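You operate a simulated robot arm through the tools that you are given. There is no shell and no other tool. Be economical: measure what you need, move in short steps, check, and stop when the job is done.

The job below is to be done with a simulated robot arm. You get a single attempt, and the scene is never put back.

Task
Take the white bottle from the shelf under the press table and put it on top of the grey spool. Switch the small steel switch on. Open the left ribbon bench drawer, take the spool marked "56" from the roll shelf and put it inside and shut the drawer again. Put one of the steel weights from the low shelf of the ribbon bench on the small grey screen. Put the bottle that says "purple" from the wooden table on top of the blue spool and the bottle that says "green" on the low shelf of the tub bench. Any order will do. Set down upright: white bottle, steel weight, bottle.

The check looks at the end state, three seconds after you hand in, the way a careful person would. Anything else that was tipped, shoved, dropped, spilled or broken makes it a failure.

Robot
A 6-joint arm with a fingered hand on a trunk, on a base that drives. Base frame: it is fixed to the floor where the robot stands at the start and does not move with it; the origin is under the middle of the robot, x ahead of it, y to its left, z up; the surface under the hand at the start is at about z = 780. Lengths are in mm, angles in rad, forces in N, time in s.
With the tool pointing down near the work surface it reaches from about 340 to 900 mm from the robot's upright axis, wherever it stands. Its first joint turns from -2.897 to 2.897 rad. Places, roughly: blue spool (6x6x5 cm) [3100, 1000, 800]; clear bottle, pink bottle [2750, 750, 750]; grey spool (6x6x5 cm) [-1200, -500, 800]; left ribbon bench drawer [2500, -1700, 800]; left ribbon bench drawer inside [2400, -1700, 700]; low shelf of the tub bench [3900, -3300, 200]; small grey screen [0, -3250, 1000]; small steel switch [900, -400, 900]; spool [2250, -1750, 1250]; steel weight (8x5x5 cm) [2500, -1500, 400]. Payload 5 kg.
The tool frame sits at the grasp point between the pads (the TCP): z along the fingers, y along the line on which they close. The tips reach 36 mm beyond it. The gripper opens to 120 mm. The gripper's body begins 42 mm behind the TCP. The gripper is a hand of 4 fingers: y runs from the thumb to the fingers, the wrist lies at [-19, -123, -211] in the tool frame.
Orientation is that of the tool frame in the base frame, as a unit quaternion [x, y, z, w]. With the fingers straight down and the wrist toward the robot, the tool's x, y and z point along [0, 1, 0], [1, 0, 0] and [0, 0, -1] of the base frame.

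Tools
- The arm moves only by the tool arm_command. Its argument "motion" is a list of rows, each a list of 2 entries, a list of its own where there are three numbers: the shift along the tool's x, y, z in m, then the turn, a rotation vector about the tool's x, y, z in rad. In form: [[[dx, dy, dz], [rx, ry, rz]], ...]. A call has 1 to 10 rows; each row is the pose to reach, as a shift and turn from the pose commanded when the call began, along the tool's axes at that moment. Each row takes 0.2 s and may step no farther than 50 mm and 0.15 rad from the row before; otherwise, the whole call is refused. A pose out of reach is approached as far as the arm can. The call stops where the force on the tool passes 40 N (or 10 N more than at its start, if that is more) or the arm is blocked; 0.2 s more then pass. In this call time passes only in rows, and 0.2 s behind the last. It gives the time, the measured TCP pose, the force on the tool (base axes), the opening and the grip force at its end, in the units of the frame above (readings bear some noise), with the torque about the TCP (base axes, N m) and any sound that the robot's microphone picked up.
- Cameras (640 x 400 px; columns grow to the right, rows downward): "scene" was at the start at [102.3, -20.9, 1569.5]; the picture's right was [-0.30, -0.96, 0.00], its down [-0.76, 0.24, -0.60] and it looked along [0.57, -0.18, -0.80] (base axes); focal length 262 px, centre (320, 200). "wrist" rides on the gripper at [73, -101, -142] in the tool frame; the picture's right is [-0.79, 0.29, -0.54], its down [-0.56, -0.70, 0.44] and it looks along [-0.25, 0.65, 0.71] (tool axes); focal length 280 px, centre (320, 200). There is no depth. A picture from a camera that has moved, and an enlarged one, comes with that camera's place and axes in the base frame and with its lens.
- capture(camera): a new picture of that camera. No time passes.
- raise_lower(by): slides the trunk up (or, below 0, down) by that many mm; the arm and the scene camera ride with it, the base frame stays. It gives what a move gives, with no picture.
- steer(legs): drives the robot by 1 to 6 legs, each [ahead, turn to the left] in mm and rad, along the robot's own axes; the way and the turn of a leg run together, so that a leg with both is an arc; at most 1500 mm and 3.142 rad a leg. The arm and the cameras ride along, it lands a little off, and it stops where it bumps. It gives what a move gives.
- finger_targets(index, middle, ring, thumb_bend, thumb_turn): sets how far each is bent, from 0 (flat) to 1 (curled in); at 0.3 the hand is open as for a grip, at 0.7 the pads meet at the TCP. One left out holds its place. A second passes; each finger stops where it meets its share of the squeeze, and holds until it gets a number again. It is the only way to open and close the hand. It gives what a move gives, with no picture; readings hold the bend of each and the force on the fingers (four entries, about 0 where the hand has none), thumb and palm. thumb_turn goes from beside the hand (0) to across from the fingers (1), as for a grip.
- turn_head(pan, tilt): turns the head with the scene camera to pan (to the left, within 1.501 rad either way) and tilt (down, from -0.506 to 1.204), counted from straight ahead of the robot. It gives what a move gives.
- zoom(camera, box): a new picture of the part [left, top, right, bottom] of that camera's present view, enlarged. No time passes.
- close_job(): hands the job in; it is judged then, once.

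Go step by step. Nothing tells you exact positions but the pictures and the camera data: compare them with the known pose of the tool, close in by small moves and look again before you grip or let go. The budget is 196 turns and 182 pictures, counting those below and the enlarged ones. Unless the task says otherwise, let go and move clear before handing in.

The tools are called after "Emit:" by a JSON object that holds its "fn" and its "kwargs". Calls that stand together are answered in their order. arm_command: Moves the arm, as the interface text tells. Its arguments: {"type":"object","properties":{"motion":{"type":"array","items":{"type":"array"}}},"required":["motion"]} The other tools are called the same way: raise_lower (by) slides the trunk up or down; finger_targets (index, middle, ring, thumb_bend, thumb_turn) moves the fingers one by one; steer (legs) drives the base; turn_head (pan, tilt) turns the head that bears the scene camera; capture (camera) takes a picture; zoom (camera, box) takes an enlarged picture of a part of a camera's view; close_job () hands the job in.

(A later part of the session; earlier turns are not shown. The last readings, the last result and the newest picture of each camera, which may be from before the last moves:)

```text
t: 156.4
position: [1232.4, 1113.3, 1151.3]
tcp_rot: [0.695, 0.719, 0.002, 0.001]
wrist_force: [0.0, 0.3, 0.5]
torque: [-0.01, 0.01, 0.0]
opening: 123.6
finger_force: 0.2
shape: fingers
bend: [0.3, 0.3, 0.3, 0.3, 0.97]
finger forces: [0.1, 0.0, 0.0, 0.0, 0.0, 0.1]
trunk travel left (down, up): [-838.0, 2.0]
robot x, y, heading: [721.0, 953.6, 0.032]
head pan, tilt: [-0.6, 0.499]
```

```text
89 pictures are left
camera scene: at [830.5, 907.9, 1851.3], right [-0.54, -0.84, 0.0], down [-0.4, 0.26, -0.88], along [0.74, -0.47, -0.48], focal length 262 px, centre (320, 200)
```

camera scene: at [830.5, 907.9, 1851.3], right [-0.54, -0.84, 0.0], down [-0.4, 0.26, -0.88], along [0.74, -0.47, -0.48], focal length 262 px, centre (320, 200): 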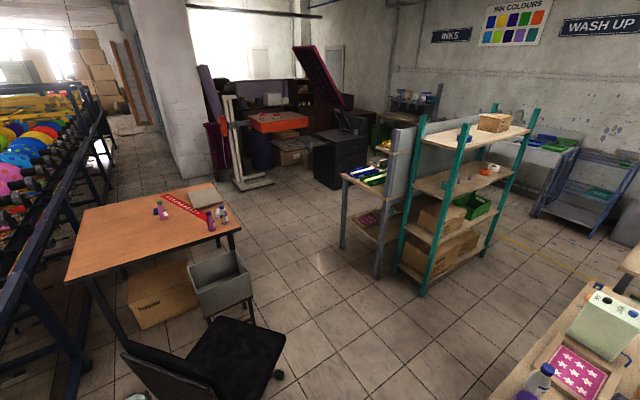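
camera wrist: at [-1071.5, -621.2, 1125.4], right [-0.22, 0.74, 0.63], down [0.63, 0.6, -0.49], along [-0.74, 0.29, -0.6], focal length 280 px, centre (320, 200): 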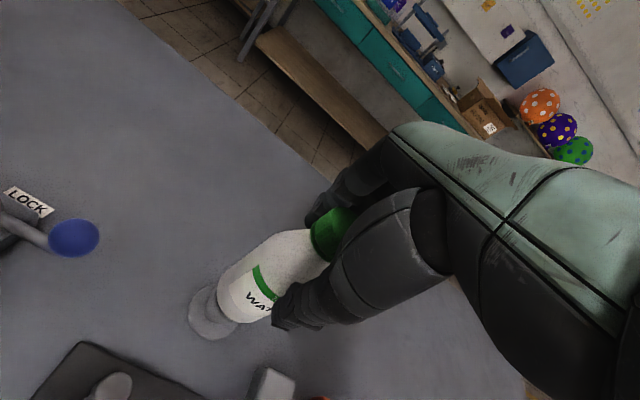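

I now see the ribbon bench behind the teal shelf and the wooden table with bottles. I drive into the aisle behind the press table.

Emit:
{"fn": "steer", "kwargs": {"legs": [[0, -0.85], [826, 0], [0, -0.753], [450, 0]]}}

Emit:
{"fn": "turn_head", "kwargs": {"pan": -1.15, "tilt": 0.75}}

Emit:
{"fn": "capture", "kwargs": {"camera": "scene"}}

```text
t: 162.4
position: [1507.0, 299.2, 1151.6]
tcp_rot: [0.935, 0.355, 0.002, 0.002]
wrist_force: [0.4, 0.1, 0.3]
torque: [0.05, -0.01, 0.0]
opening: 123.6
finger_force: 0.0
shape: fingers
bend: [0.3, 0.3, 0.3, 0.3, 0.98]
finger forces: [0.0, 0.1, 0.0, 0.1, 0.1, 0.0]
trunk travel left (down, up): [-838.0, 2.0]
robot x, y, heading: [1065.1, 597.0, -0.978]
head pan, tilt: [-0.6, 0.499]
stopped in leg 2: the robot was blocked; the commanded pose is now the measured one
```

```text
t: 163.4
position: [1508.1, 300.5, 1151.5]
tcp_rot: [0.935, 0.354, 0.0, 0.003]
wrist_force: [0.9, 0.6, 0.8]
torque: [0.01, -0.01, 0.03]
opening: 123.3
finger_force: 0.1
shape: fingers
bend: [0.3, 0.3, 0.3, 0.3, 0.98]
finger forces: [0.0, 0.0, 0.0, 0.0, 0.0, 0.0]
trunk travel left (down, up): [-838.0, 2.0]
robot x, y, heading: [1069.3, 602.8, -0.982]
head pan, tilt: [-1.15, 0.75]
```

```text
88 pictures are left
camera scene: at [1038.8, 502.7, 1829.4], right [-0.85, 0.53, 0.0], down [0.36, 0.58, -0.73], along [-0.39, -0.62, -0.68], focal length 262 px, centre (320, 200)
```

scene: 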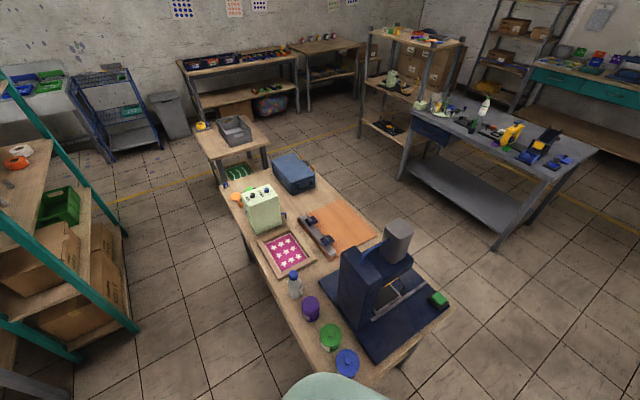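

The drive was blocked at (1065,597). I look straight down beside me to see what touches.

Emit:
{"fn": "turn_head", "kwargs": {"pan": -0.9, "tilt": 1.2}}

Emit:
{"fn": "capture", "kwargs": {"camera": "scene"}}

Emit:
{"fn": "turn_head", "kwargs": {"pan": 0.7, "tilt": 1.1}}

Emit:
{"fn": "capture", "kwargs": {"camera": "scene"}}

```text
t: 164.3
position: [1508.3, 301.0, 1152.0]
tcp_rot: [0.935, 0.354, 0.001, 0.002]
wrist_force: [0.2, 0.1, -0.1]
torque: [0.0, -0.03, 0.0]
opening: 123.4
finger_force: 0.1
shape: fingers
bend: [0.3, 0.3, 0.3, 0.3, 0.98]
finger forces: [0.0, 0.0, 0.0, 0.0, 0.0, 0.0]
trunk travel left (down, up): [-838.0, 2.0]
robot x, y, heading: [1062.9, 597.5, -0.987]
head pan, tilt: [-0.901, 1.201]
```

```text
87 pictures are left
camera scene: at [1066.5, 519.6, 1797.7], right [-0.95, 0.31, 0.0], down [0.29, 0.89, -0.36], along [-0.11, -0.35, -0.93], focal length 262 px, centre (320, 200)
```

scene: 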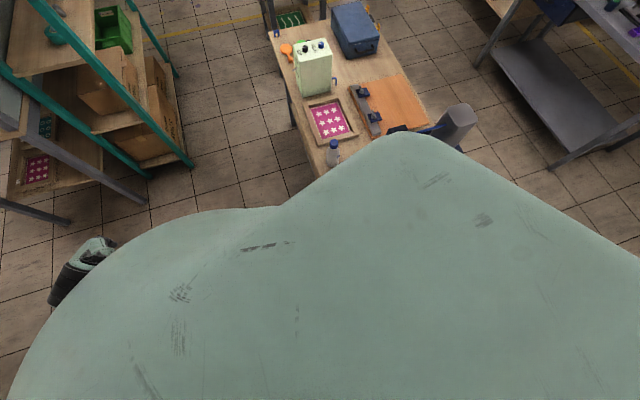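

```text
t: 165.9
position: [1506.7, 299.3, 1152.2]
tcp_rot: [0.935, 0.354, 0.001, 0.003]
wrist_force: [-0.1, 0.6, 0.9]
torque: [0.05, 0.0, 0.02]
opening: 123.5
finger_force: 0.1
shape: fingers
bend: [0.3, 0.3, 0.3, 0.3, 0.98]
finger forces: [0.0, 0.0, 0.0, 0.0, 0.0, 0.0]
trunk travel left (down, up): [-838.0, 2.0]
robot x, y, heading: [1064.5, 596.9, -0.98]
head pan, tilt: [0.7, 1.1]
```

```text
86 pictures are left
camera scene: at [1144.2, 555.2, 1803.6], right [-0.28, -0.96, 0.0], down [-0.86, 0.25, -0.45], along [0.44, -0.13, -0.89], focal length 262 px, centre (320, 200)
```

scene: 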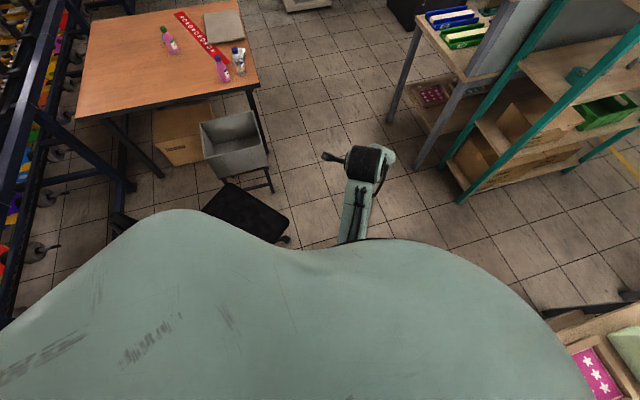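

My right side scraped the table corner. I back up and take a wider line.

Emit:
{"fn": "steer", "kwargs": {"legs": [[-120, 0], [0, 0.65], [340, 0], [0, -1.24], [600, 0]]}}

Emit:
{"fn": "turn_head", "kwargs": {"pan": -0.9, "tilt": 0.75}}

Emit:
{"fn": "capture", "kwargs": {"camera": "scene"}}

```text
t: 170.8
position: [1773.2, 653.8, 1152.4]
tcp_rot: [0.769, 0.639, 0.002, 0.002]
wrist_force: [0.1, 0.0, -0.7]
torque: [0.01, 0.03, 0.02]
opening: 123.6
finger_force: 0.1
shape: fingers
bend: [0.3, 0.3, 0.3, 0.3, 0.98]
finger forces: [0.1, 0.1, 0.1, 0.0, 0.0, 0.0]
trunk travel left (down, up): [-838.0, 2.0]
robot x, y, heading: [1243.1, 612.3, -0.323]
head pan, tilt: [0.7, 1.1]
stopped in leg 3: the robot was blocked; the commanded pose is now the measured one
```

```text
t: 172.5
position: [1773.0, 652.8, 1150.7]
tcp_rot: [0.769, 0.639, 0.001, 0.003]
wrist_force: [0.2, 0.7, -0.6]
torque: [0.0, 0.0, 0.02]
opening: 123.3
finger_force: 0.1
shape: fingers
bend: [0.3, 0.3, 0.3, 0.3, 0.98]
finger forces: [0.0, 0.0, 0.0, 0.0, 0.0, 0.0]
trunk travel left (down, up): [-838.0, 2.0]
robot x, y, heading: [1243.9, 613.5, -0.32]
head pan, tilt: [-0.901, 0.75]
```

```text
85 pictures are left
camera scene: at [1300.5, 527.7, 1829.4], right [-0.94, -0.34, 0.0], down [-0.23, 0.64, -0.73], along [0.25, -0.69, -0.68], focal length 262 px, centre (320, 200)
```

scene: 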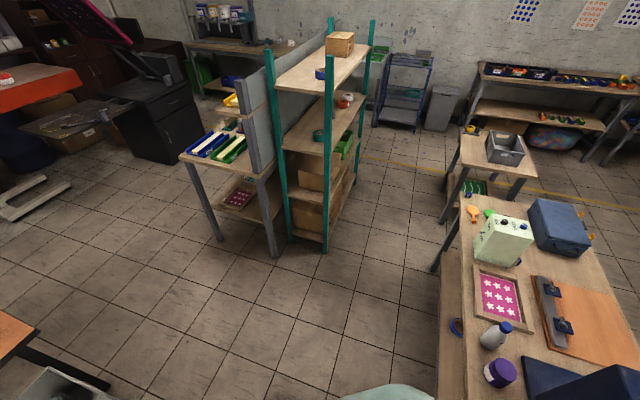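

I turn here and drive down the aisle.

Emit:
{"fn": "steer", "kwargs": {"legs": [[0, -1.25], [750, 0]]}}

Emit:
{"fn": "turn_head", "kwargs": {"pan": -1.0, "tilt": 0.85}}

Emit:
{"fn": "capture", "kwargs": {"camera": "scene"}}

```text
t: 180.6
position: [1477.4, -613.6, 1152.6]
tcp_rot: [0.997, 0.082, 0.0, 0.003]
wrist_force: [-0.5, 0.1, -0.3]
torque: [0.04, -0.02, 0.01]
opening: 123.4
finger_force: 0.1
shape: fingers
bend: [0.3, 0.3, 0.3, 0.3, 0.98]
finger forces: [0.0, 0.1, 0.0, 0.0, 0.1, 0.0]
trunk travel left (down, up): [-838.0, 2.0]
robot x, y, heading: [1260.3, -127.1, -1.544]
head pan, tilt: [-0.901, 0.75]
```

```text
t: 181.2
position: [1476.9, -615.4, 1150.4]
tcp_rot: [0.997, 0.083, -0.001, 0.002]
wrist_force: [0.2, 0.1, -0.7]
torque: [-0.05, 0.01, 0.03]
opening: 123.4
finger_force: 0.1
shape: fingers
bend: [0.3, 0.3, 0.3, 0.3, 0.98]
finger forces: [0.1, 0.0, 0.1, 0.0, 0.0, 0.0]
trunk travel left (down, up): [-838.0, 2.0]
robot x, y, heading: [1257.3, -130.3, -1.541]
head pan, tilt: [-1.0, 0.85]
```

```text
84 pictures are left
camera scene: at [1196.5, -202.2, 1821.4], right [-0.56, 0.83, 0.0], down [0.62, 0.42, -0.66], along [-0.54, -0.37, -0.75], focal length 262 px, centre (320, 200)
```

scene: 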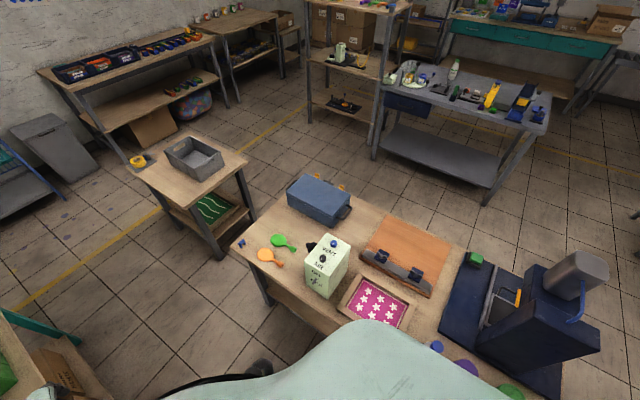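

I see the near face of the VENT box has printing and a small lever. Zoom on it.

Emit:
{"fn": "zoom", "kwargs": {"camera": "scene", "box": [295, 225, 375, 305]}}

```text
5.00 times, centred on (335, 265) of scene
camera zoom: at [1196.5, -202.2, 1821.4], right [-0.56, 0.83, 0.0], down [0.62, 0.42, -0.66], along [-0.54, -0.37, -0.75], focal length 1307 px, centre (245, -125)
```

zoom: 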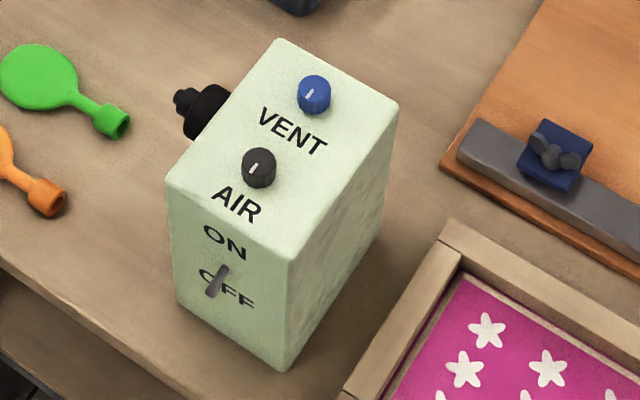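

The box's near face (x≈861) has the steel toggle at about (861,-454,896), pointing down to OFF; it must be pushed up to ON. I retract the arm and turn the robot to face it.

Emit:
{"fn": "arm_command", "kwargs": {"motion": [[[-0.045, -0.02, 0], [0, 0, 0]], [[-0.09, -0.04, 0], [0, 0, 0]], [[-0.135, -0.06, 0], [0, 0, 0]], [[-0.18, -0.08, 0], [0, 0, 0]]]}}

Emit:
{"fn": "steer", "kwargs": {"legs": [[0, 0.4], [290, 0], [0, -2.0]]}}

Emit:
{"fn": "turn_head", "kwargs": {"pan": 0.0, "tilt": 0.85}}

Emit:
{"fn": "capture", "kwargs": {"camera": "scene"}}

```text
t: 182.2
position: [1286.6, -563.3, 1149.5]
tcp_rot: [0.997, 0.083, 0.001, 0.003]
wrist_force: [-0.6, 0.2, -0.2]
torque: [0.0, -0.03, -0.01]
opening: 123.5
finger_force: 0.0
shape: fingers
bend: [0.3, 0.3, 0.3, 0.3, 0.98]
finger forces: [0.0, 0.1, 0.0, 0.1, 0.0, 0.1]
trunk travel left (down, up): [-838.0, 2.0]
robot x, y, heading: [1259.2, -129.0, -1.541]
head pan, tilt: [-1.0, 0.85]
```

```text
t: 191.4
position: [941.1, -406.7, 1148.7]
tcp_rot: [0.752, -0.659, -0.001, 0.001]
wrist_force: [0.0, 0.1, 0.7]
torque: [0.0, -0.03, 0.02]
opening: 123.5
finger_force: 0.1
shape: fingers
bend: [0.3, 0.3, 0.3, 0.3, 0.98]
finger forces: [0.0, 0.0, 0.0, 0.0, 0.0, 0.0]
trunk travel left (down, up): [-838.0, 2.0]
robot x, y, heading: [1380.7, -391.6, 3.135]
head pan, tilt: [-1.0, 0.85]
```

```text
t: 192.7
position: [940.5, -405.2, 1147.7]
tcp_rot: [0.753, -0.658, -0.002, 0.002]
wrist_force: [-0.4, 0.1, -0.3]
torque: [0.01, 0.03, -0.03]
opening: 123.7
finger_force: 0.0
shape: fingers
bend: [0.3, 0.3, 0.3, 0.3, 0.98]
finger forces: [0.0, 0.0, 0.0, 0.0, 0.1, 0.1]
trunk travel left (down, up): [-838.0, 2.0]
robot x, y, heading: [1375.7, -392.4, 3.139]
head pan, tilt: [0.0, 0.85]
```

```text
82 pictures are left
camera scene: at [1270.9, -390.3, 1821.3], right [0.01, 1.0, 0.0], down [0.75, 0.0, -0.66], along [-0.66, 0.0, -0.75], focal length 262 px, centre (320, 200)
```

scene: 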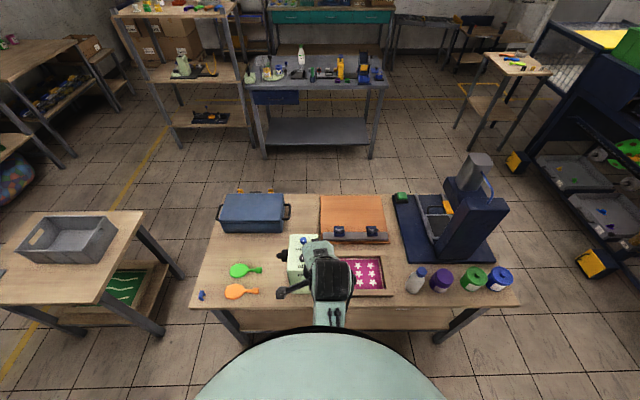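

Facing the box now. I back up a little, square the hand and then pitch it forward.

Emit:
{"fn": "steer", "kwargs": {"legs": [[-70, 0]]}}

Emit:
{"fn": "arm_command", "kwargs": {"motion": [[[0.02, 0.02, 0], [0, 0, 0.067]], [[0.038, 0.045, 0], [0, 0, 0.134]]]}}

Emit:
{"fn": "arm_command", "kwargs": {"motion": [[[0, 0, 0], [-0.13, 0, 0]], [[0, 0, 0], [-0.26, 0, 0]], [[0, 0, 0], [-0.39, 0, 0]], [[0, 0, 0], [-0.52, 0, 0]], [[0, 0, 0], [-0.65, 0, 0]], [[0, 0, 0], [-0.78, 0, 0]], [[0, 0, 0], [-0.91, 0, 0]], [[0, 0, 0], [-1.05, 0, 0]]]}}

Emit:
{"fn": "finger_targets", "kwargs": {"index": 0.15, "middle": 0.15, "ring": 0.15}}

Emit:
{"fn": "capture", "kwargs": {"camera": "wrist"}}

```text
t: 193.8
position: [1010.8, -406.5, 1149.3]
tcp_rot: [0.753, -0.658, -0.001, 0.002]
wrist_force: [-0.5, -0.8, -0.9]
torque: [0.02, 0.0, 0.0]
opening: 123.2
finger_force: 0.0
shape: fingers
bend: [0.3, 0.3, 0.3, 0.3, 0.98]
finger forces: [0.0, 0.0, 0.0, 0.0, 0.0, 0.0]
trunk travel left (down, up): [-838.0, 2.0]
robot x, y, heading: [1453.0, -395.2, 3.135]
head pan, tilt: [0.0, 0.85]
```

```text
t: 194.3
position: [971.8, -452.2, 1145.1]
tcp_rot: [0.707, -0.707, -0.001, 0.001]
wrist_force: [-0.1, -0.7, 0.3]
torque: [-0.03, -0.03, 0.0]
opening: 123.5
finger_force: 0.0
shape: fingers
bend: [0.3, 0.3, 0.3, 0.3, 0.98]
finger forces: [0.0, 0.0, 0.1, 0.0, 0.0, 0.0]
trunk travel left (down, up): [-838.0, 2.0]
robot x, y, heading: [1448.5, -388.6, 3.139]
head pan, tilt: [0.0, 0.85]
```

```text
t: 195.5
position: [909.2, -459.3, 1223.9]
tcp_rot: [-0.646, 0.662, 0.257, -0.281]
wrist_force: [0.7, 1.2, 0.4]
torque: [-0.06, 0.04, 0.05]
opening: 123.7
finger_force: 0.0
shape: fingers
bend: [0.3, 0.3, 0.3, 0.3, 0.98]
finger forces: [0.0, 0.0, 0.0, 0.0, 0.0, 0.1]
trunk travel left (down, up): [-838.0, 2.0]
robot x, y, heading: [1449.0, -392.6, 3.136]
head pan, tilt: [0.0, 0.85]
stopped in row 5: the arm was blocked; the commanded pose is now the measured one
```

```text
t: 196.5
position: [910.3, -461.3, 1223.7]
tcp_rot: [-0.646, 0.661, 0.257, -0.281]
wrist_force: [0.3, -0.3, 0.3]
torque: [0.06, 0.01, -0.02]
opening: 149.5
finger_force: 0.1
shape: fingers
bend: [0.15, 0.15, 0.15, 0.3, 0.98]
finger forces: [0.0, 0.0, 0.0, 0.0, 0.0, 0.0]
trunk travel left (down, up): [-838.0, 2.0]
robot x, y, heading: [1451.3, -392.3, 3.137]
head pan, tilt: [0.0, 0.85]
```

```text
81 pictures are left
camera wrist: at [1080.9, -533.9, 1257.5], right [0.18, 0.81, 0.56], down [0.19, 0.53, -0.83], along [-0.96, 0.26, -0.06], focal length 280 px, centre (320, 200)
```

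wrist: 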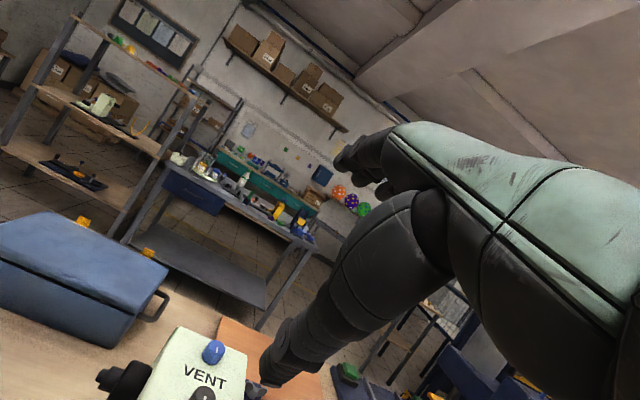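

The hand is pitched 45°, which suffices: fingertips sit ~71 mm ahead and 20 mm above the TCP. I back off 75 mm, lower to lever height and look.

Emit:
{"fn": "finger_targets", "kwargs": {"index": 0.3, "middle": 0.3, "ring": 0.3}}

Emit:
{"fn": "steer", "kwargs": {"legs": [[-85, 0]]}}

Emit:
{"fn": "raise_lower", "kwargs": {"by": -385}}

Emit:
{"fn": "capture", "kwargs": {"camera": "wrist"}}

Emit:
{"fn": "zoom", "kwargs": {"camera": "scene", "box": [200, 140, 380, 260]}}

```text
t: 197.5
position: [908.3, -460.2, 1223.6]
tcp_rot: [-0.647, 0.661, 0.256, -0.281]
wrist_force: [-0.2, 0.0, 0.2]
torque: [-0.02, -0.02, 0.01]
opening: 123.6
finger_force: 0.1
shape: fingers
bend: [0.3, 0.3, 0.3, 0.3, 0.98]
finger forces: [0.0, 0.0, 0.0, 0.0, 0.0, 0.1]
trunk travel left (down, up): [-838.0, 2.0]
robot x, y, heading: [1447.9, -392.7, 3.136]
head pan, tilt: [0.0, 0.85]
```

```text
t: 198.7
position: [994.7, -462.6, 1225.0]
tcp_rot: [-0.647, 0.661, 0.257, -0.28]
wrist_force: [-0.3, 0.7, 0.8]
torque: [0.02, -0.06, -0.03]
opening: 123.3
finger_force: 0.0
shape: fingers
bend: [0.3, 0.3, 0.3, 0.3, 0.98]
finger forces: [0.0, 0.0, 0.0, 0.0, 0.0, 0.0]
trunk travel left (down, up): [-838.0, 2.0]
robot x, y, heading: [1536.0, -390.9, 3.133]
head pan, tilt: [0.0, 0.85]
```

```text
t: 202.4
position: [989.0, -462.6, 835.7]
tcp_rot: [-0.646, 0.663, 0.255, -0.279]
wrist_force: [0.6, -0.2, -0.2]
torque: [0.0, 0.0, 0.03]
opening: 123.3
finger_force: 0.0
shape: fingers
bend: [0.3, 0.3, 0.3, 0.3, 0.98]
finger forces: [0.0, 0.0, 0.1, 0.0, 0.0, 0.0]
trunk travel left (down, up): [-453.0, 387.0]
robot x, y, heading: [1535.4, -396.2, 3.136]
head pan, tilt: [0.0, 0.85]
```

```text
80 pictures are left
camera wrist: at [1160.6, -534.2, 870.3], right [0.18, 0.81, 0.56], down [0.19, 0.53, -0.83], along [-0.96, 0.26, -0.06], focal length 280 px, centre (320, 200)
```

wrist: 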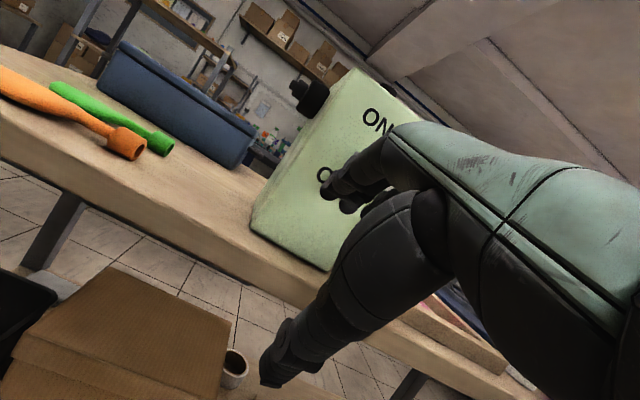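

```text
3.33 times, centred on (290, 200) of scene
camera zoom: at [1418.2, -390.7, 1435.2], right [0.0, 1.0, 0.0], down [0.76, 0.0, -0.65], along [-0.65, 0.0, -0.76], focal length 872 px, centre (420, 200)
```

zoom: 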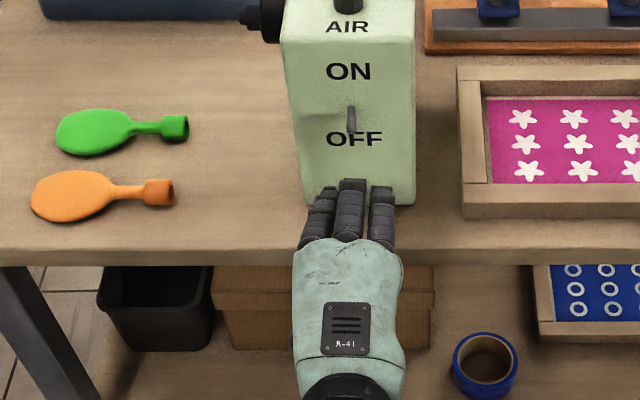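

The toggle is aligned with my middle finger. I go down 22, forward 40, and look before lifting.

Emit:
{"fn": "arm_command", "kwargs": {"motion": [[[0, -0.0156, 0.0156], [0, 0, 0]], [[0, -0.0056, 0.0256], [0, 0, 0]], [[0, 0.0044, 0.0356], [0, 0, 0]], [[0, 0.0124, 0.0436], [0, 0, 0]]]}}

Emit:
{"fn": "zoom", "kwargs": {"camera": "scene", "box": [260, 140, 340, 220]}}

```text
t: 203.4
position: [954.2, -464.5, 814.7]
tcp_rot: [-0.647, 0.661, 0.256, -0.28]
wrist_force: [-0.9, 0.5, 0.1]
torque: [0.01, -0.02, -0.01]
opening: 123.5
finger_force: 0.0
shape: fingers
bend: [0.3, 0.3, 0.3, 0.3, 0.98]
finger forces: [0.1, 0.0, 0.0, 0.0, 0.1, 0.0]
trunk travel left (down, up): [-453.0, 387.0]
robot x, y, heading: [1534.8, -387.8, 3.137]
head pan, tilt: [0.0, 0.85]
```

```text
5.00 times, centred on (300, 180) of scene
camera zoom: at [1429.0, -391.4, 1436.6], right [0.0, 1.0, 0.0], down [0.75, 0.0, -0.66], along [-0.66, 0.0, -0.75], focal length 1307 px, centre (420, 300)
```

zoom: 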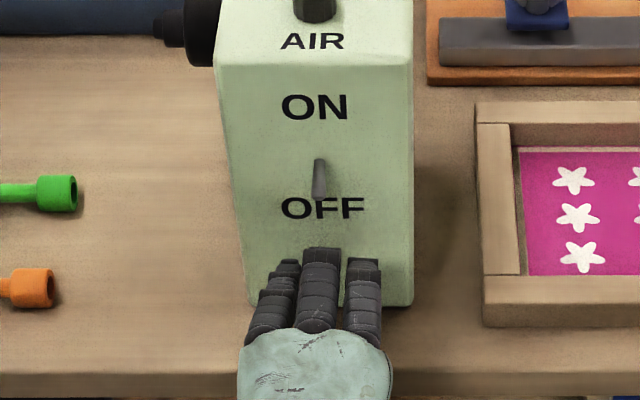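

Fingertip is just below the lever and near the face. I go 8 mm closer and sweep up 75 mm.

Emit:
{"fn": "arm_command", "kwargs": {"motion": [[[0, 0.0055, 0.0055], [0, 0, 0]], [[0, 0.0125, -0.0015], [0, 0, 0]], [[0, 0.0205, -0.0095], [0, 0, 0]], [[0, 0.0285, -0.0175], [0, 0, 0]], [[0, 0.0365, -0.0255], [0, 0, 0]], [[0, 0.0445, -0.0335], [0, 0, 0]], [[0, 0.0525, -0.0415], [0, 0, 0]], [[0, 0.0595, -0.0485], [0, 0, 0]]]}}

Emit:
{"fn": "zoom", "kwargs": {"camera": "scene", "box": [260, 140, 340, 220]}}

```text
t: 205.2
position: [947.0, -460.4, 893.4]
tcp_rot: [-0.647, 0.661, 0.257, -0.281]
wrist_force: [6.3, 2.5, -3.8]
torque: [-0.1, -0.11, -0.3]
opening: 123.8
finger_force: 3.6
shape: fingers
bend: [0.3, 0.35, 0.3, 0.3, 0.98]
finger forces: [0.0, 8.0, 0.0, 0.0, 0.0, 0.1]
trunk travel left (down, up): [-453.0, 387.0]
robot x, y, heading: [1534.3, -390.0, 3.136]
head pan, tilt: [0.0, 0.85]
```

```text
5.00 times, centred on (300, 180) of scene
camera zoom: at [1428.4, -391.0, 1436.3], right [0.0, 1.0, 0.0], down [0.75, 0.0, -0.66], along [-0.66, 0.0, -0.75], focal length 1307 px, centre (420, 300)
```

zoom: 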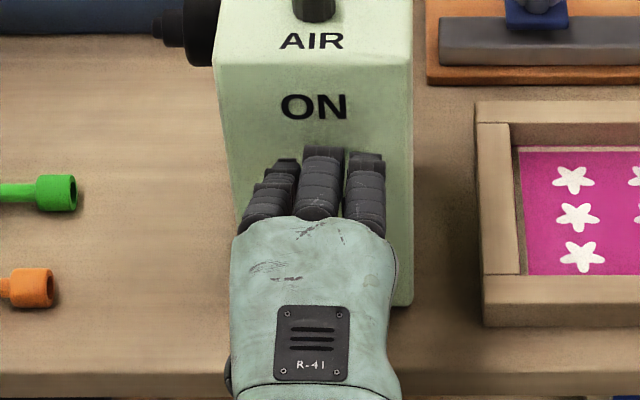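

The middle finger bears on the lever (8 N). I continue up 25 mm.

Emit:
{"fn": "arm_command", "kwargs": {"motion": [[[0, 0.005, -0.006], [0, 0, 0]], [[0, 0.01, -0.012], [0, 0, 0]], [[0, 0.015, -0.018], [0, 0, 0]], [[0, 0.02, -0.024], [0, 0, 0]]]}}

Emit:
{"fn": "arm_command", "kwargs": {"motion": [[[0, -0.02, -0.02], [0, 0, 0]], [[0, -0.045, -0.045], [0, 0, 0]]]}}

Emit:
{"fn": "zoom", "kwargs": {"camera": "scene", "box": [260, 140, 340, 220]}}

```text
t: 206.2
position: [949.5, -458.9, 923.1]
tcp_rot: [-0.647, 0.661, 0.257, -0.281]
wrist_force: [-0.6, -0.7, 0.2]
torque: [-0.01, 0.04, 0.0]
opening: 123.5
finger_force: 0.0
shape: fingers
bend: [0.3, 0.3, 0.3, 0.3, 0.98]
finger forces: [0.1, 0.0, 0.0, 0.0, 0.0, 0.1]
trunk travel left (down, up): [-453.0, 387.0]
robot x, y, heading: [1532.6, -391.6, 3.138]
head pan, tilt: [0.0, 0.85]
```

```text
t: 206.8
position: [1001.7, -462.1, 915.7]
tcp_rot: [-0.647, 0.661, 0.256, -0.282]
wrist_force: [0.1, -0.2, -1.0]
torque: [0.03, 0.01, 0.01]
opening: 123.6
finger_force: 0.1
shape: fingers
bend: [0.3, 0.3, 0.3, 0.3, 0.98]
finger forces: [0.0, 0.1, 0.1, 0.1, 0.0, 0.1]
out of reach, approached as far as the arm can: row 2
trunk travel left (down, up): [-453.0, 387.0]
robot x, y, heading: [1539.5, -391.4, 3.136]
head pan, tilt: [0.0, 0.85]
```

```text
5.00 times, centred on (300, 180) of scene
camera zoom: at [1428.1, -391.3, 1436.4], right [0.0, 1.0, 0.0], down [0.75, 0.0, -0.66], along [-0.66, 0.0, -0.75], focal length 1307 px, centre (420, 300)
```

zoom: 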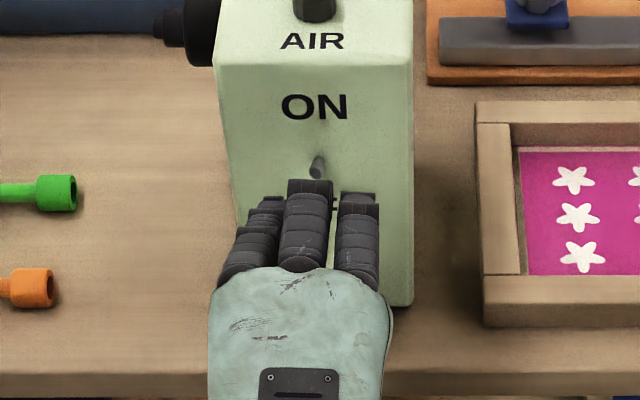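

The lever now looks flipped; I verify with a tight zoom.

Emit:
{"fn": "zoom", "kwargs": {"camera": "scene", "box": [290, 145, 314, 160]}}

```text
16.00 times, centred on (302, 152) of scene
camera zoom: at [1428.1, -391.3, 1436.4], right [0.0, 1.0, 0.0], down [0.75, 0.0, -0.66], along [-0.66, 0.0, -0.75], focal length 4183 px, centre (608, 960)
```

zoom: 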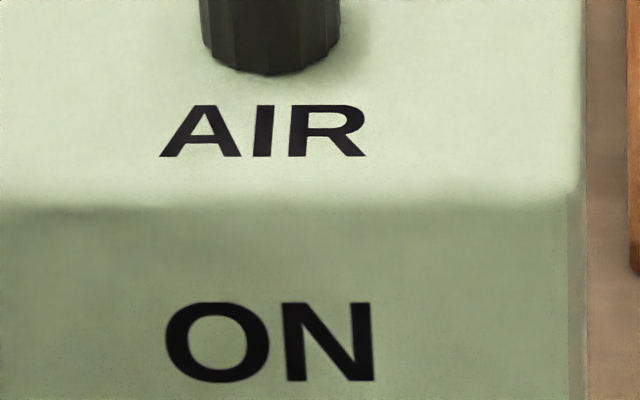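

Emit:
{"fn": "zoom", "kwargs": {"camera": "scene", "box": [286, 163, 312, 180]}}

```text
16.00 times, centred on (299, 172) of scene
camera zoom: at [1428.1, -391.3, 1436.4], right [0.0, 1.0, 0.0], down [0.75, 0.0, -0.66], along [-0.66, 0.0, -0.75], focal length 4183 px, centre (656, 656)
```

zoom: 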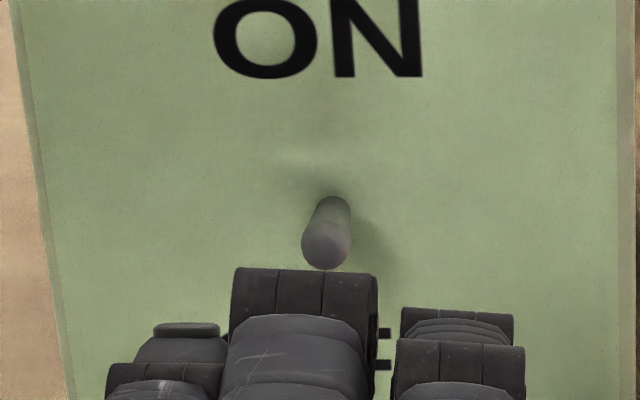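

Lever points up to ON: the switch is done. I raise the hand, pitch it back down and drive around to the front of the ribbon bench (which faces +x).

Emit:
{"fn": "raise_lower", "kwargs": {"by": 300}}

Emit:
{"fn": "steer", "kwargs": {"legs": [[170, 0]]}}

Emit:
{"fn": "arm_command", "kwargs": {"motion": [[[0, 0, 0], [0.13, 0, 0]], [[0, 0, 0], [0.26, 0, 0]], [[0, 0, 0], [0.39, 0, 0]], [[0, 0, 0], [0.52, 0, 0]], [[0, 0, 0], [0.65, 0, 0]], [[0, 0, 0], [0.78, 0, 0]]]}}

Emit:
{"fn": "steer", "kwargs": {"legs": [[0, -1.571], [400, 0], [0, -1.571], [1000, 0], [900, 0], [0, -1.571]]}}

Emit:
{"fn": "turn_head", "kwargs": {"pan": -0.7, "tilt": 0.6}}

Emit:
{"fn": "capture", "kwargs": {"camera": "scene"}}

```text
t: 209.8
position: [1002.7, -461.7, 1216.1]
tcp_rot: [-0.646, 0.661, 0.257, -0.281]
wrist_force: [0.3, -0.1, 0.1]
torque: [0.0, -0.02, 0.01]
opening: 123.3
finger_force: 0.1
shape: fingers
bend: [0.3, 0.3, 0.3, 0.3, 0.98]
finger forces: [0.0, 0.0, 0.1, 0.1, 0.0, 0.1]
trunk travel left (down, up): [-753.0, 87.0]
robot x, y, heading: [1535.9, -393.9, 3.137]
head pan, tilt: [0.0, 0.85]
```

```text
t: 211.3
position: [830.6, -460.7, 1216.0]
tcp_rot: [-0.646, 0.662, 0.257, -0.281]
wrist_force: [0.1, 0.1, -0.8]
torque: [-0.02, 0.02, -0.01]
opening: 123.3
finger_force: 0.1
shape: fingers
bend: [0.3, 0.3, 0.3, 0.3, 0.98]
finger forces: [0.0, 0.0, 0.0, 0.0, 0.0, 0.0]
trunk travel left (down, up): [-753.0, 87.0]
robot x, y, heading: [1360.7, -394.4, 3.139]
head pan, tilt: [0.0, 0.85]
```

```text
t: 212.7
position: [812.7, -464.0, 1171.3]
tcp_rot: [-0.705, 0.709, -0.013, -0.015]
wrist_force: [-0.2, -0.3, 0.2]
torque: [0.02, -0.03, 0.01]
opening: 123.3
finger_force: 0.1
shape: fingers
bend: [0.3, 0.3, 0.3, 0.3, 0.98]
finger forces: [0.1, 0.0, 0.0, 0.0, 0.0, 0.1]
out of reach, approached as far as the arm can: row 1, 2, 3, 5, 6
trunk travel left (down, up): [-753.0, 87.0]
robot x, y, heading: [1362.9, -393.8, 3.135]
head pan, tilt: [0.0, 0.85]
```

```text
t: 238.6
position: [3282.6, -543.2, 1171.9]
tcp_rot: [1.0, 0.005, 0.021, 0.003]
wrist_force: [0.3, 0.0, 0.7]
torque: [0.0, 0.0, 0.0]
opening: 123.6
finger_force: 0.0
shape: fingers
bend: [0.3, 0.3, 0.3, 0.3, 0.98]
finger forces: [0.0, 0.1, 0.0, 0.0, 0.1, 0.1]
trunk travel left (down, up): [-753.0, 87.0]
robot x, y, heading: [3206.1, 4.7, -1.557]
head pan, tilt: [0.0, 0.85]
```

```text
t: 239.7
position: [3284.0, -544.2, 1170.4]
tcp_rot: [1.0, 0.006, 0.02, 0.003]
wrist_force: [0.0, 0.7, 0.2]
torque: [0.0, 0.03, 0.01]
opening: 123.5
finger_force: 0.1
shape: fingers
bend: [0.3, 0.3, 0.3, 0.3, 0.98]
finger forces: [0.1, 0.0, 0.0, 0.0, 0.1, 0.1]
trunk travel left (down, up): [-753.0, 87.0]
robot x, y, heading: [3200.6, 6.7, -1.555]
head pan, tilt: [-0.7, 0.6]
```

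```text
73 pictures are left
camera scene: at [3148.5, -93.0, 1757.2], right [-0.77, 0.63, 0.0], down [0.36, 0.44, -0.82], along [-0.52, -0.64, -0.57], focal length 262 px, centre (320, 200)
```

scene: 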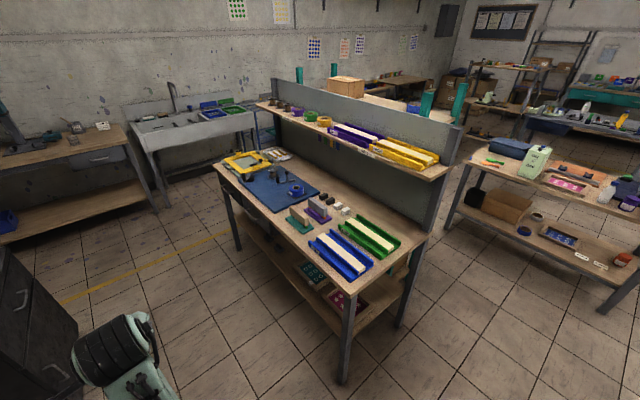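

I see the ribbon bench front (x≈2605), with spools on its upper shelf. I drive along it and face it near the left drawer.

Emit:
{"fn": "steer", "kwargs": {"legs": [[1500, -0.016], [130, 0], [0, -1.571]]}}

Emit:
{"fn": "turn_head", "kwargs": {"pan": 0, "tilt": 0.6}}

Emit:
{"fn": "capture", "kwargs": {"camera": "scene"}}

```text
t: 253.3
position: [2689.8, -1707.5, 1170.8]
tcp_rot: [0.715, -0.699, 0.012, 0.017]
wrist_force: [-0.1, 0.7, 0.2]
torque: [0.02, -0.01, 0.01]
opening: 123.4
finger_force: 0.0
shape: fingers
bend: [0.3, 0.3, 0.3, 0.3, 0.98]
finger forces: [0.1, 0.0, 0.0, 0.1, 0.0, 0.0]
trunk travel left (down, up): [-753.0, 87.0]
robot x, y, heading: [3237.8, -1618.9, -3.115]
head pan, tilt: [-0.7, 0.6]
```

```text
t: 254.4
position: [2690.8, -1707.5, 1171.0]
tcp_rot: [0.714, -0.699, 0.011, 0.016]
wrist_force: [-0.4, 0.7, -1.3]
torque: [0.01, 0.01, 0.01]
opening: 123.5
finger_force: 0.1
shape: fingers
bend: [0.3, 0.3, 0.3, 0.3, 0.98]
finger forces: [0.0, 0.1, 0.0, 0.0, 0.0, 0.1]
trunk travel left (down, up): [-753.0, 87.0]
robot x, y, heading: [3237.6, -1616.7, -3.112]
head pan, tilt: [0.0, 0.6]
```

```text
72 pictures are left
camera scene: at [3119.3, -1621.8, 1757.2], right [-0.02, 1.0, 0.0], down [0.56, 0.01, -0.83], along [-0.82, -0.02, -0.56], focal length 262 px, centre (320, 200)
```

scene: 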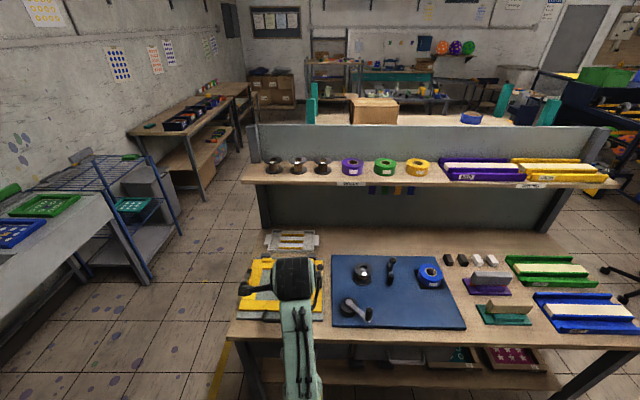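

Zoom on the spools on the roll shelf.

Emit:
{"fn": "zoom", "kwargs": {"camera": "scene", "box": [255, 145, 345, 195]}}

Emit:
{"fn": "zoom", "kwargs": {"camera": "scene", "box": [335, 145, 435, 195]}}

```text
7.11 times, centred on (300, 170) of scene
camera zoom: at [3119.3, -1621.8, 1757.2], right [-0.02, 1.0, 0.0], down [0.56, 0.01, -0.83], along [-0.82, -0.02, -0.56], focal length 1859 px, centre (462, 413)
```

zoom: 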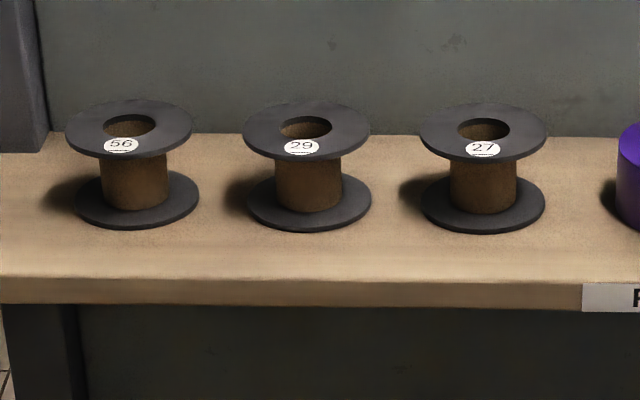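

```text
6.40 times, centred on (385, 170) of scene
camera zoom: at [3119.3, -1621.8, 1757.2], right [-0.02, 1.0, 0.0], down [0.56, 0.01, -0.83], along [-0.82, -0.02, -0.56], focal length 1673 px, centre (-96, 392)
```

zoom: 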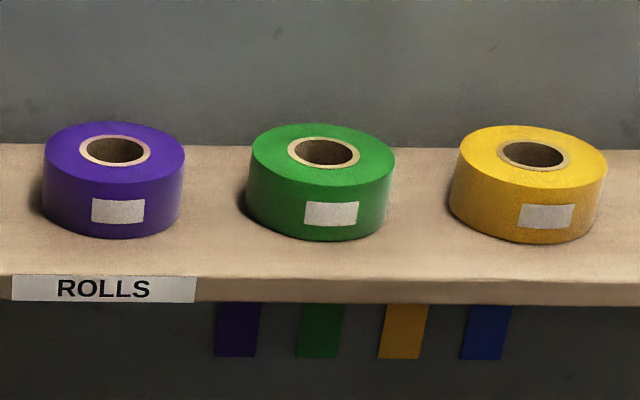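

Spool "56" is the leftmost. I back off 150 mm and lower the trunk to see the drawers, the low shelf, and to triangulate.

Emit:
{"fn": "steer", "kwargs": {"legs": [[-150, -0.026]]}}

Emit:
{"fn": "raise_lower", "kwargs": {"by": -400}}

Emit:
{"fn": "turn_head", "kwargs": {"pan": 0, "tilt": 0.45}}

Emit:
{"fn": "capture", "kwargs": {"camera": "scene"}}

Emit:
{"fn": "capture", "kwargs": {"camera": "wrist"}}

```text
t: 255.9
position: [2837.0, -1693.1, 1170.4]
tcp_rot: [0.707, -0.707, 0.011, 0.017]
wrist_force: [-0.3, 0.3, -0.2]
torque: [0.0, 0.01, -0.02]
opening: 123.4
finger_force: 0.0
shape: fingers
bend: [0.3, 0.3, 0.3, 0.3, 0.98]
finger forces: [0.0, 0.0, 0.0, 0.1, 0.0, 0.0]
trunk travel left (down, up): [-753.0, 87.0]
robot x, y, heading: [3390.4, -1618.5, -3.135]
head pan, tilt: [0.0, 0.6]
```

```text
t: 259.7
position: [2839.5, -1692.4, 772.6]
tcp_rot: [-0.707, 0.707, -0.012, -0.017]
wrist_force: [-0.2, -0.3, 0.2]
torque: [-0.01, -0.02, -0.03]
opening: 123.6
finger_force: 0.0
shape: fingers
bend: [0.3, 0.3, 0.3, 0.3, 0.98]
finger forces: [0.0, 0.0, 0.1, 0.0, 0.0, 0.1]
trunk travel left (down, up): [-353.0, 487.0]
robot x, y, heading: [3387.6, -1618.4, -3.138]
head pan, tilt: [0.0, 0.6]
```

```text
t: 260.4
position: [2837.9, -1692.5, 771.0]
tcp_rot: [-0.707, 0.707, -0.012, -0.017]
wrist_force: [0.2, -0.5, 0.1]
torque: [-0.02, 0.0, 0.01]
opening: 123.3
finger_force: 0.2
shape: fingers
bend: [0.3, 0.3, 0.3, 0.3, 0.98]
finger forces: [0.0, 0.0, 0.0, 0.0, 0.0, 0.1]
trunk travel left (down, up): [-353.0, 487.0]
robot x, y, heading: [3384.9, -1614.3, -3.141]
head pan, tilt: [0.0, 0.45]
```

```text
69 pictures are left
camera scene: at [3267.0, -1617.1, 1370.7], right [0.0, 1.0, 0.0], down [0.44, 0.0, -0.9], along [-0.9, 0.0, -0.44], focal length 262 px, centre (320, 200)
```

scene: 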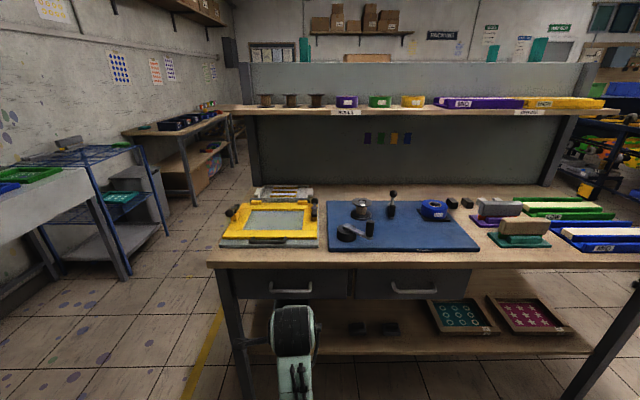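

```text
68 pictures are left
camera wrist: at [2941.4, -1759.6, 915.7], right [-0.28, 0.81, 0.51], down [0.7, 0.54, -0.47], along [-0.66, 0.22, -0.72], focal length 280 px, centre (320, 200)
```

wrist: 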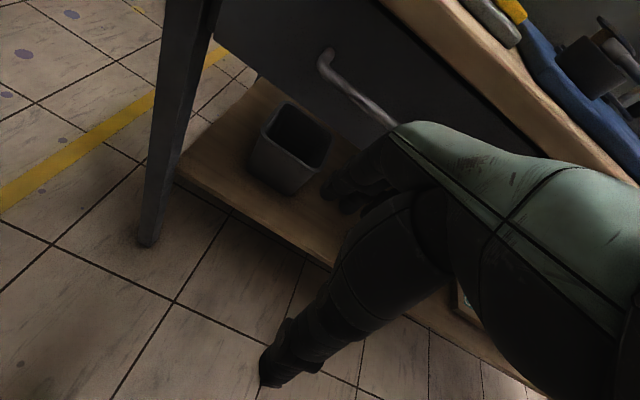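

I see the two drawers; the left handle is behind my hand, and two steel weights lie on the low shelf. I move the hand aside and zoom on handle and weights.

Emit:
{"fn": "arm_command", "kwargs": {"motion": [[[0.04, 0, 0], [0, 0, 0]], [[0.08, 0, 0], [0, 0, 0]], [[0.12, 0, 0], [0, 0, 0]], [[0.16, 0, 0], [0, 0, 0]]]}}

Emit:
{"fn": "zoom", "kwargs": {"camera": "scene", "box": [240, 260, 420, 350]}}

Emit:
{"fn": "capture", "kwargs": {"camera": "wrist"}}

```text
t: 261.4
position: [2837.6, -1852.1, 777.9]
tcp_rot: [0.707, -0.707, 0.01, 0.016]
wrist_force: [-0.5, -1.2, 0.9]
torque: [0.02, 0.0, -0.04]
opening: 123.6
finger_force: 0.1
shape: fingers
bend: [0.3, 0.3, 0.3, 0.3, 0.98]
finger forces: [0.0, 0.0, 0.0, 0.0, 0.0, 0.0]
trunk travel left (down, up): [-353.0, 487.0]
robot x, y, heading: [3387.2, -1617.2, -3.142]
head pan, tilt: [0.0, 0.45]
```

```text
3.56 times, centred on (330, 305) of scene
camera zoom: at [3267.0, -1618.0, 1370.8], right [0.0, 1.0, 0.0], down [0.44, 0.0, -0.9], along [-0.9, 0.0, -0.44], focal length 930 px, centre (284, -173)
```

zoom: 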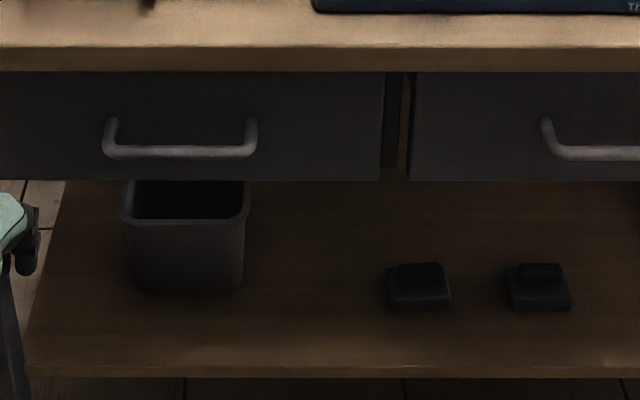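

```text
66 pictures are left
camera wrist: at [2939.8, -1920.4, 922.8], right [-0.28, 0.81, 0.51], down [0.7, 0.54, -0.47], along [-0.66, 0.22, -0.72], focal length 280 px, centre (320, 200)
```

wrist: 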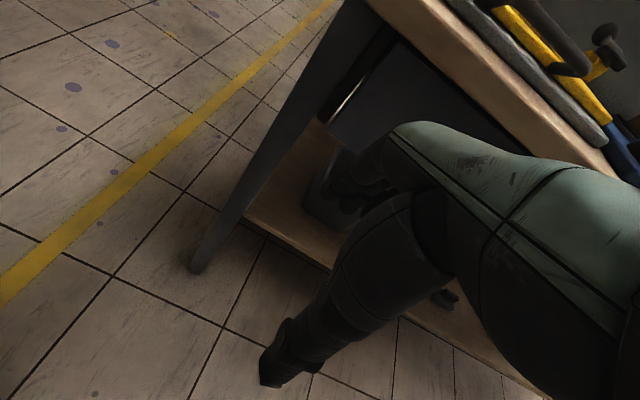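

Combining views: bench top z≈875, front edge x≈2655, left handle bar at (2691,-1703,794) with a ~36 mm gap behind it. I raise the hand, half-close the fingers and place them above the handle.

Emit:
{"fn": "finger_targets", "kwargs": {"index": 0.47, "middle": 0.47, "ring": 0.47, "thumb_bend": 0.4}}

Emit:
{"fn": "raise_lower", "kwargs": {"by": 85}}

Emit:
{"fn": "arm_command", "kwargs": {"motion": [[[-0.037, 0.02, 0], [0, 0, 0]], [[-0.075, 0.04, 0], [0, 0, 0]], [[-0.112, 0.06, 0], [0, 0, 0]], [[-0.149, 0.08, 0], [0, 0, 0]]]}}

Emit:
{"fn": "capture", "kwargs": {"camera": "wrist"}}

Emit:
{"fn": "zoom", "kwargs": {"camera": "scene", "box": [240, 220, 400, 320]}}

```text
t: 262.4
position: [2837.4, -1852.4, 778.2]
tcp_rot: [0.707, -0.707, 0.011, 0.016]
wrist_force: [0.3, 0.4, -0.3]
torque: [-0.02, -0.02, -0.01]
opening: 84.6
finger_force: 0.1
shape: fingers
bend: [0.47, 0.47, 0.47, 0.4, 0.98]
finger forces: [0.1, 0.0, 0.0, 0.0, 0.1, 0.0]
trunk travel left (down, up): [-353.0, 487.0]
robot x, y, heading: [3386.7, -1618.0, -3.141]
head pan, tilt: [0.0, 0.45]
```

```text
t: 263.6
position: [2837.8, -1852.3, 863.3]
tcp_rot: [-0.707, 0.707, -0.012, -0.016]
wrist_force: [-0.3, -0.3, -0.3]
torque: [-0.02, 0.02, 0.01]
opening: 84.4
finger_force: 0.0
shape: fingers
bend: [0.47, 0.47, 0.47, 0.4, 0.98]
finger forces: [0.0, 0.0, 0.0, 0.1, 0.0, 0.0]
trunk travel left (down, up): [-438.0, 402.0]
robot x, y, heading: [3387.1, -1616.1, -3.139]
head pan, tilt: [0.0, 0.45]
```

```text
t: 264.6
position: [2757.8, -1704.7, 855.8]
tcp_rot: [0.707, -0.707, 0.012, 0.015]
wrist_force: [-0.4, 0.4, -0.4]
torque: [-0.01, 0.01, -0.01]
opening: 84.1
finger_force: 0.1
shape: fingers
bend: [0.47, 0.47, 0.47, 0.4, 0.98]
finger forces: [0.0, 0.0, 0.0, 0.0, 0.0, 0.0]
trunk travel left (down, up): [-438.0, 402.0]
robot x, y, heading: [3390.0, -1620.1, -3.14]
head pan, tilt: [0.0, 0.45]
```

```text
65 pictures are left
camera wrist: at [2860.9, -1770.4, 1001.2], right [-0.29, 0.81, 0.51], down [0.7, 0.54, -0.47], along [-0.66, 0.22, -0.72], focal length 280 px, centre (320, 200)
```

wrist: 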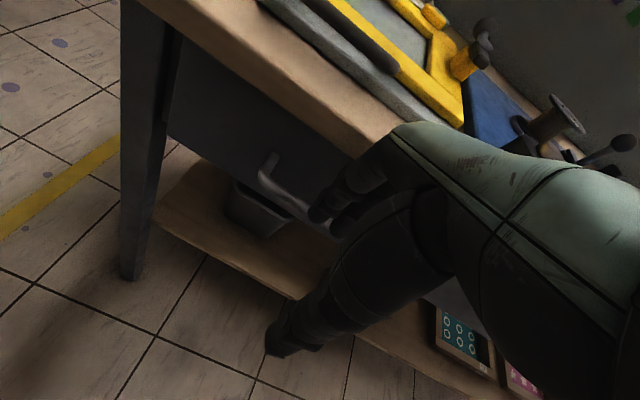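

```text
4.00 times, centred on (320, 270) of scene
camera zoom: at [3266.6, -1616.3, 1455.7], right [0.0, 1.0, 0.0], down [0.44, 0.0, -0.9], along [-0.9, 0.0, -0.44], focal length 1046 px, centre (320, -80)
```

zoom: 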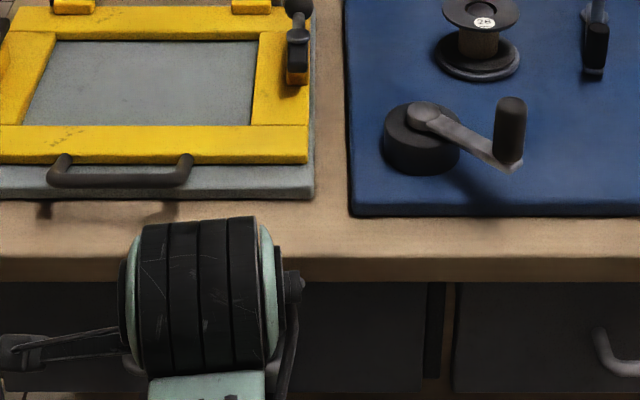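

Handle bar confirmed at (2691,·,794). I move 47 mm forward so the fingers hang over the gap, then lower behind the bar.

Emit:
{"fn": "arm_command", "kwargs": {"motion": [[[0, 0.024, 0], [0, 0, 0]], [[0, 0.047, 0], [0, 0, 0]], [[0, 0.047, 0.018], [0, 0, 0]], [[0, 0.047, 0.036], [0, 0, 0]], [[0, 0.047, 0.054], [0, 0, 0]]]}}

Emit:
{"fn": "capture", "kwargs": {"camera": "wrist"}}

```text
t: 265.2
position: [2723.1, -1704.8, 859.2]
tcp_rot: [0.707, -0.707, 0.013, 0.015]
wrist_force: [40.0, 2.4, 12.2]
torque: [0.34, 1.45, -1.11]
opening: 84.0
finger_force: 20.0
shape: fingers
bend: [0.47, 0.61, 0.52, 0.4, 0.98]
finger forces: [0.0, 23.1, 16.9, 0.0, 0.1, 0.1]
trunk travel left (down, up): [-438.0, 402.0]
robot x, y, heading: [3390.4, -1621.2, -3.136]
head pan, tilt: [0.0, 0.45]
stopped in row 3: the force on the tool passed its limit at 44 N (the readings are from after the stop); the commanded pose is now the measured one
```

```text
63 pictures are left
camera wrist: at [2825.2, -1771.0, 1004.4], right [-0.29, 0.81, 0.51], down [0.7, 0.54, -0.47], along [-0.66, 0.22, -0.72], focal length 280 px, centre (320, 200)
```

wrist: 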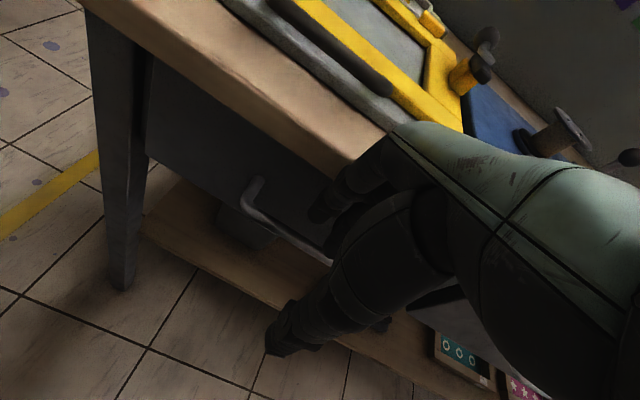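

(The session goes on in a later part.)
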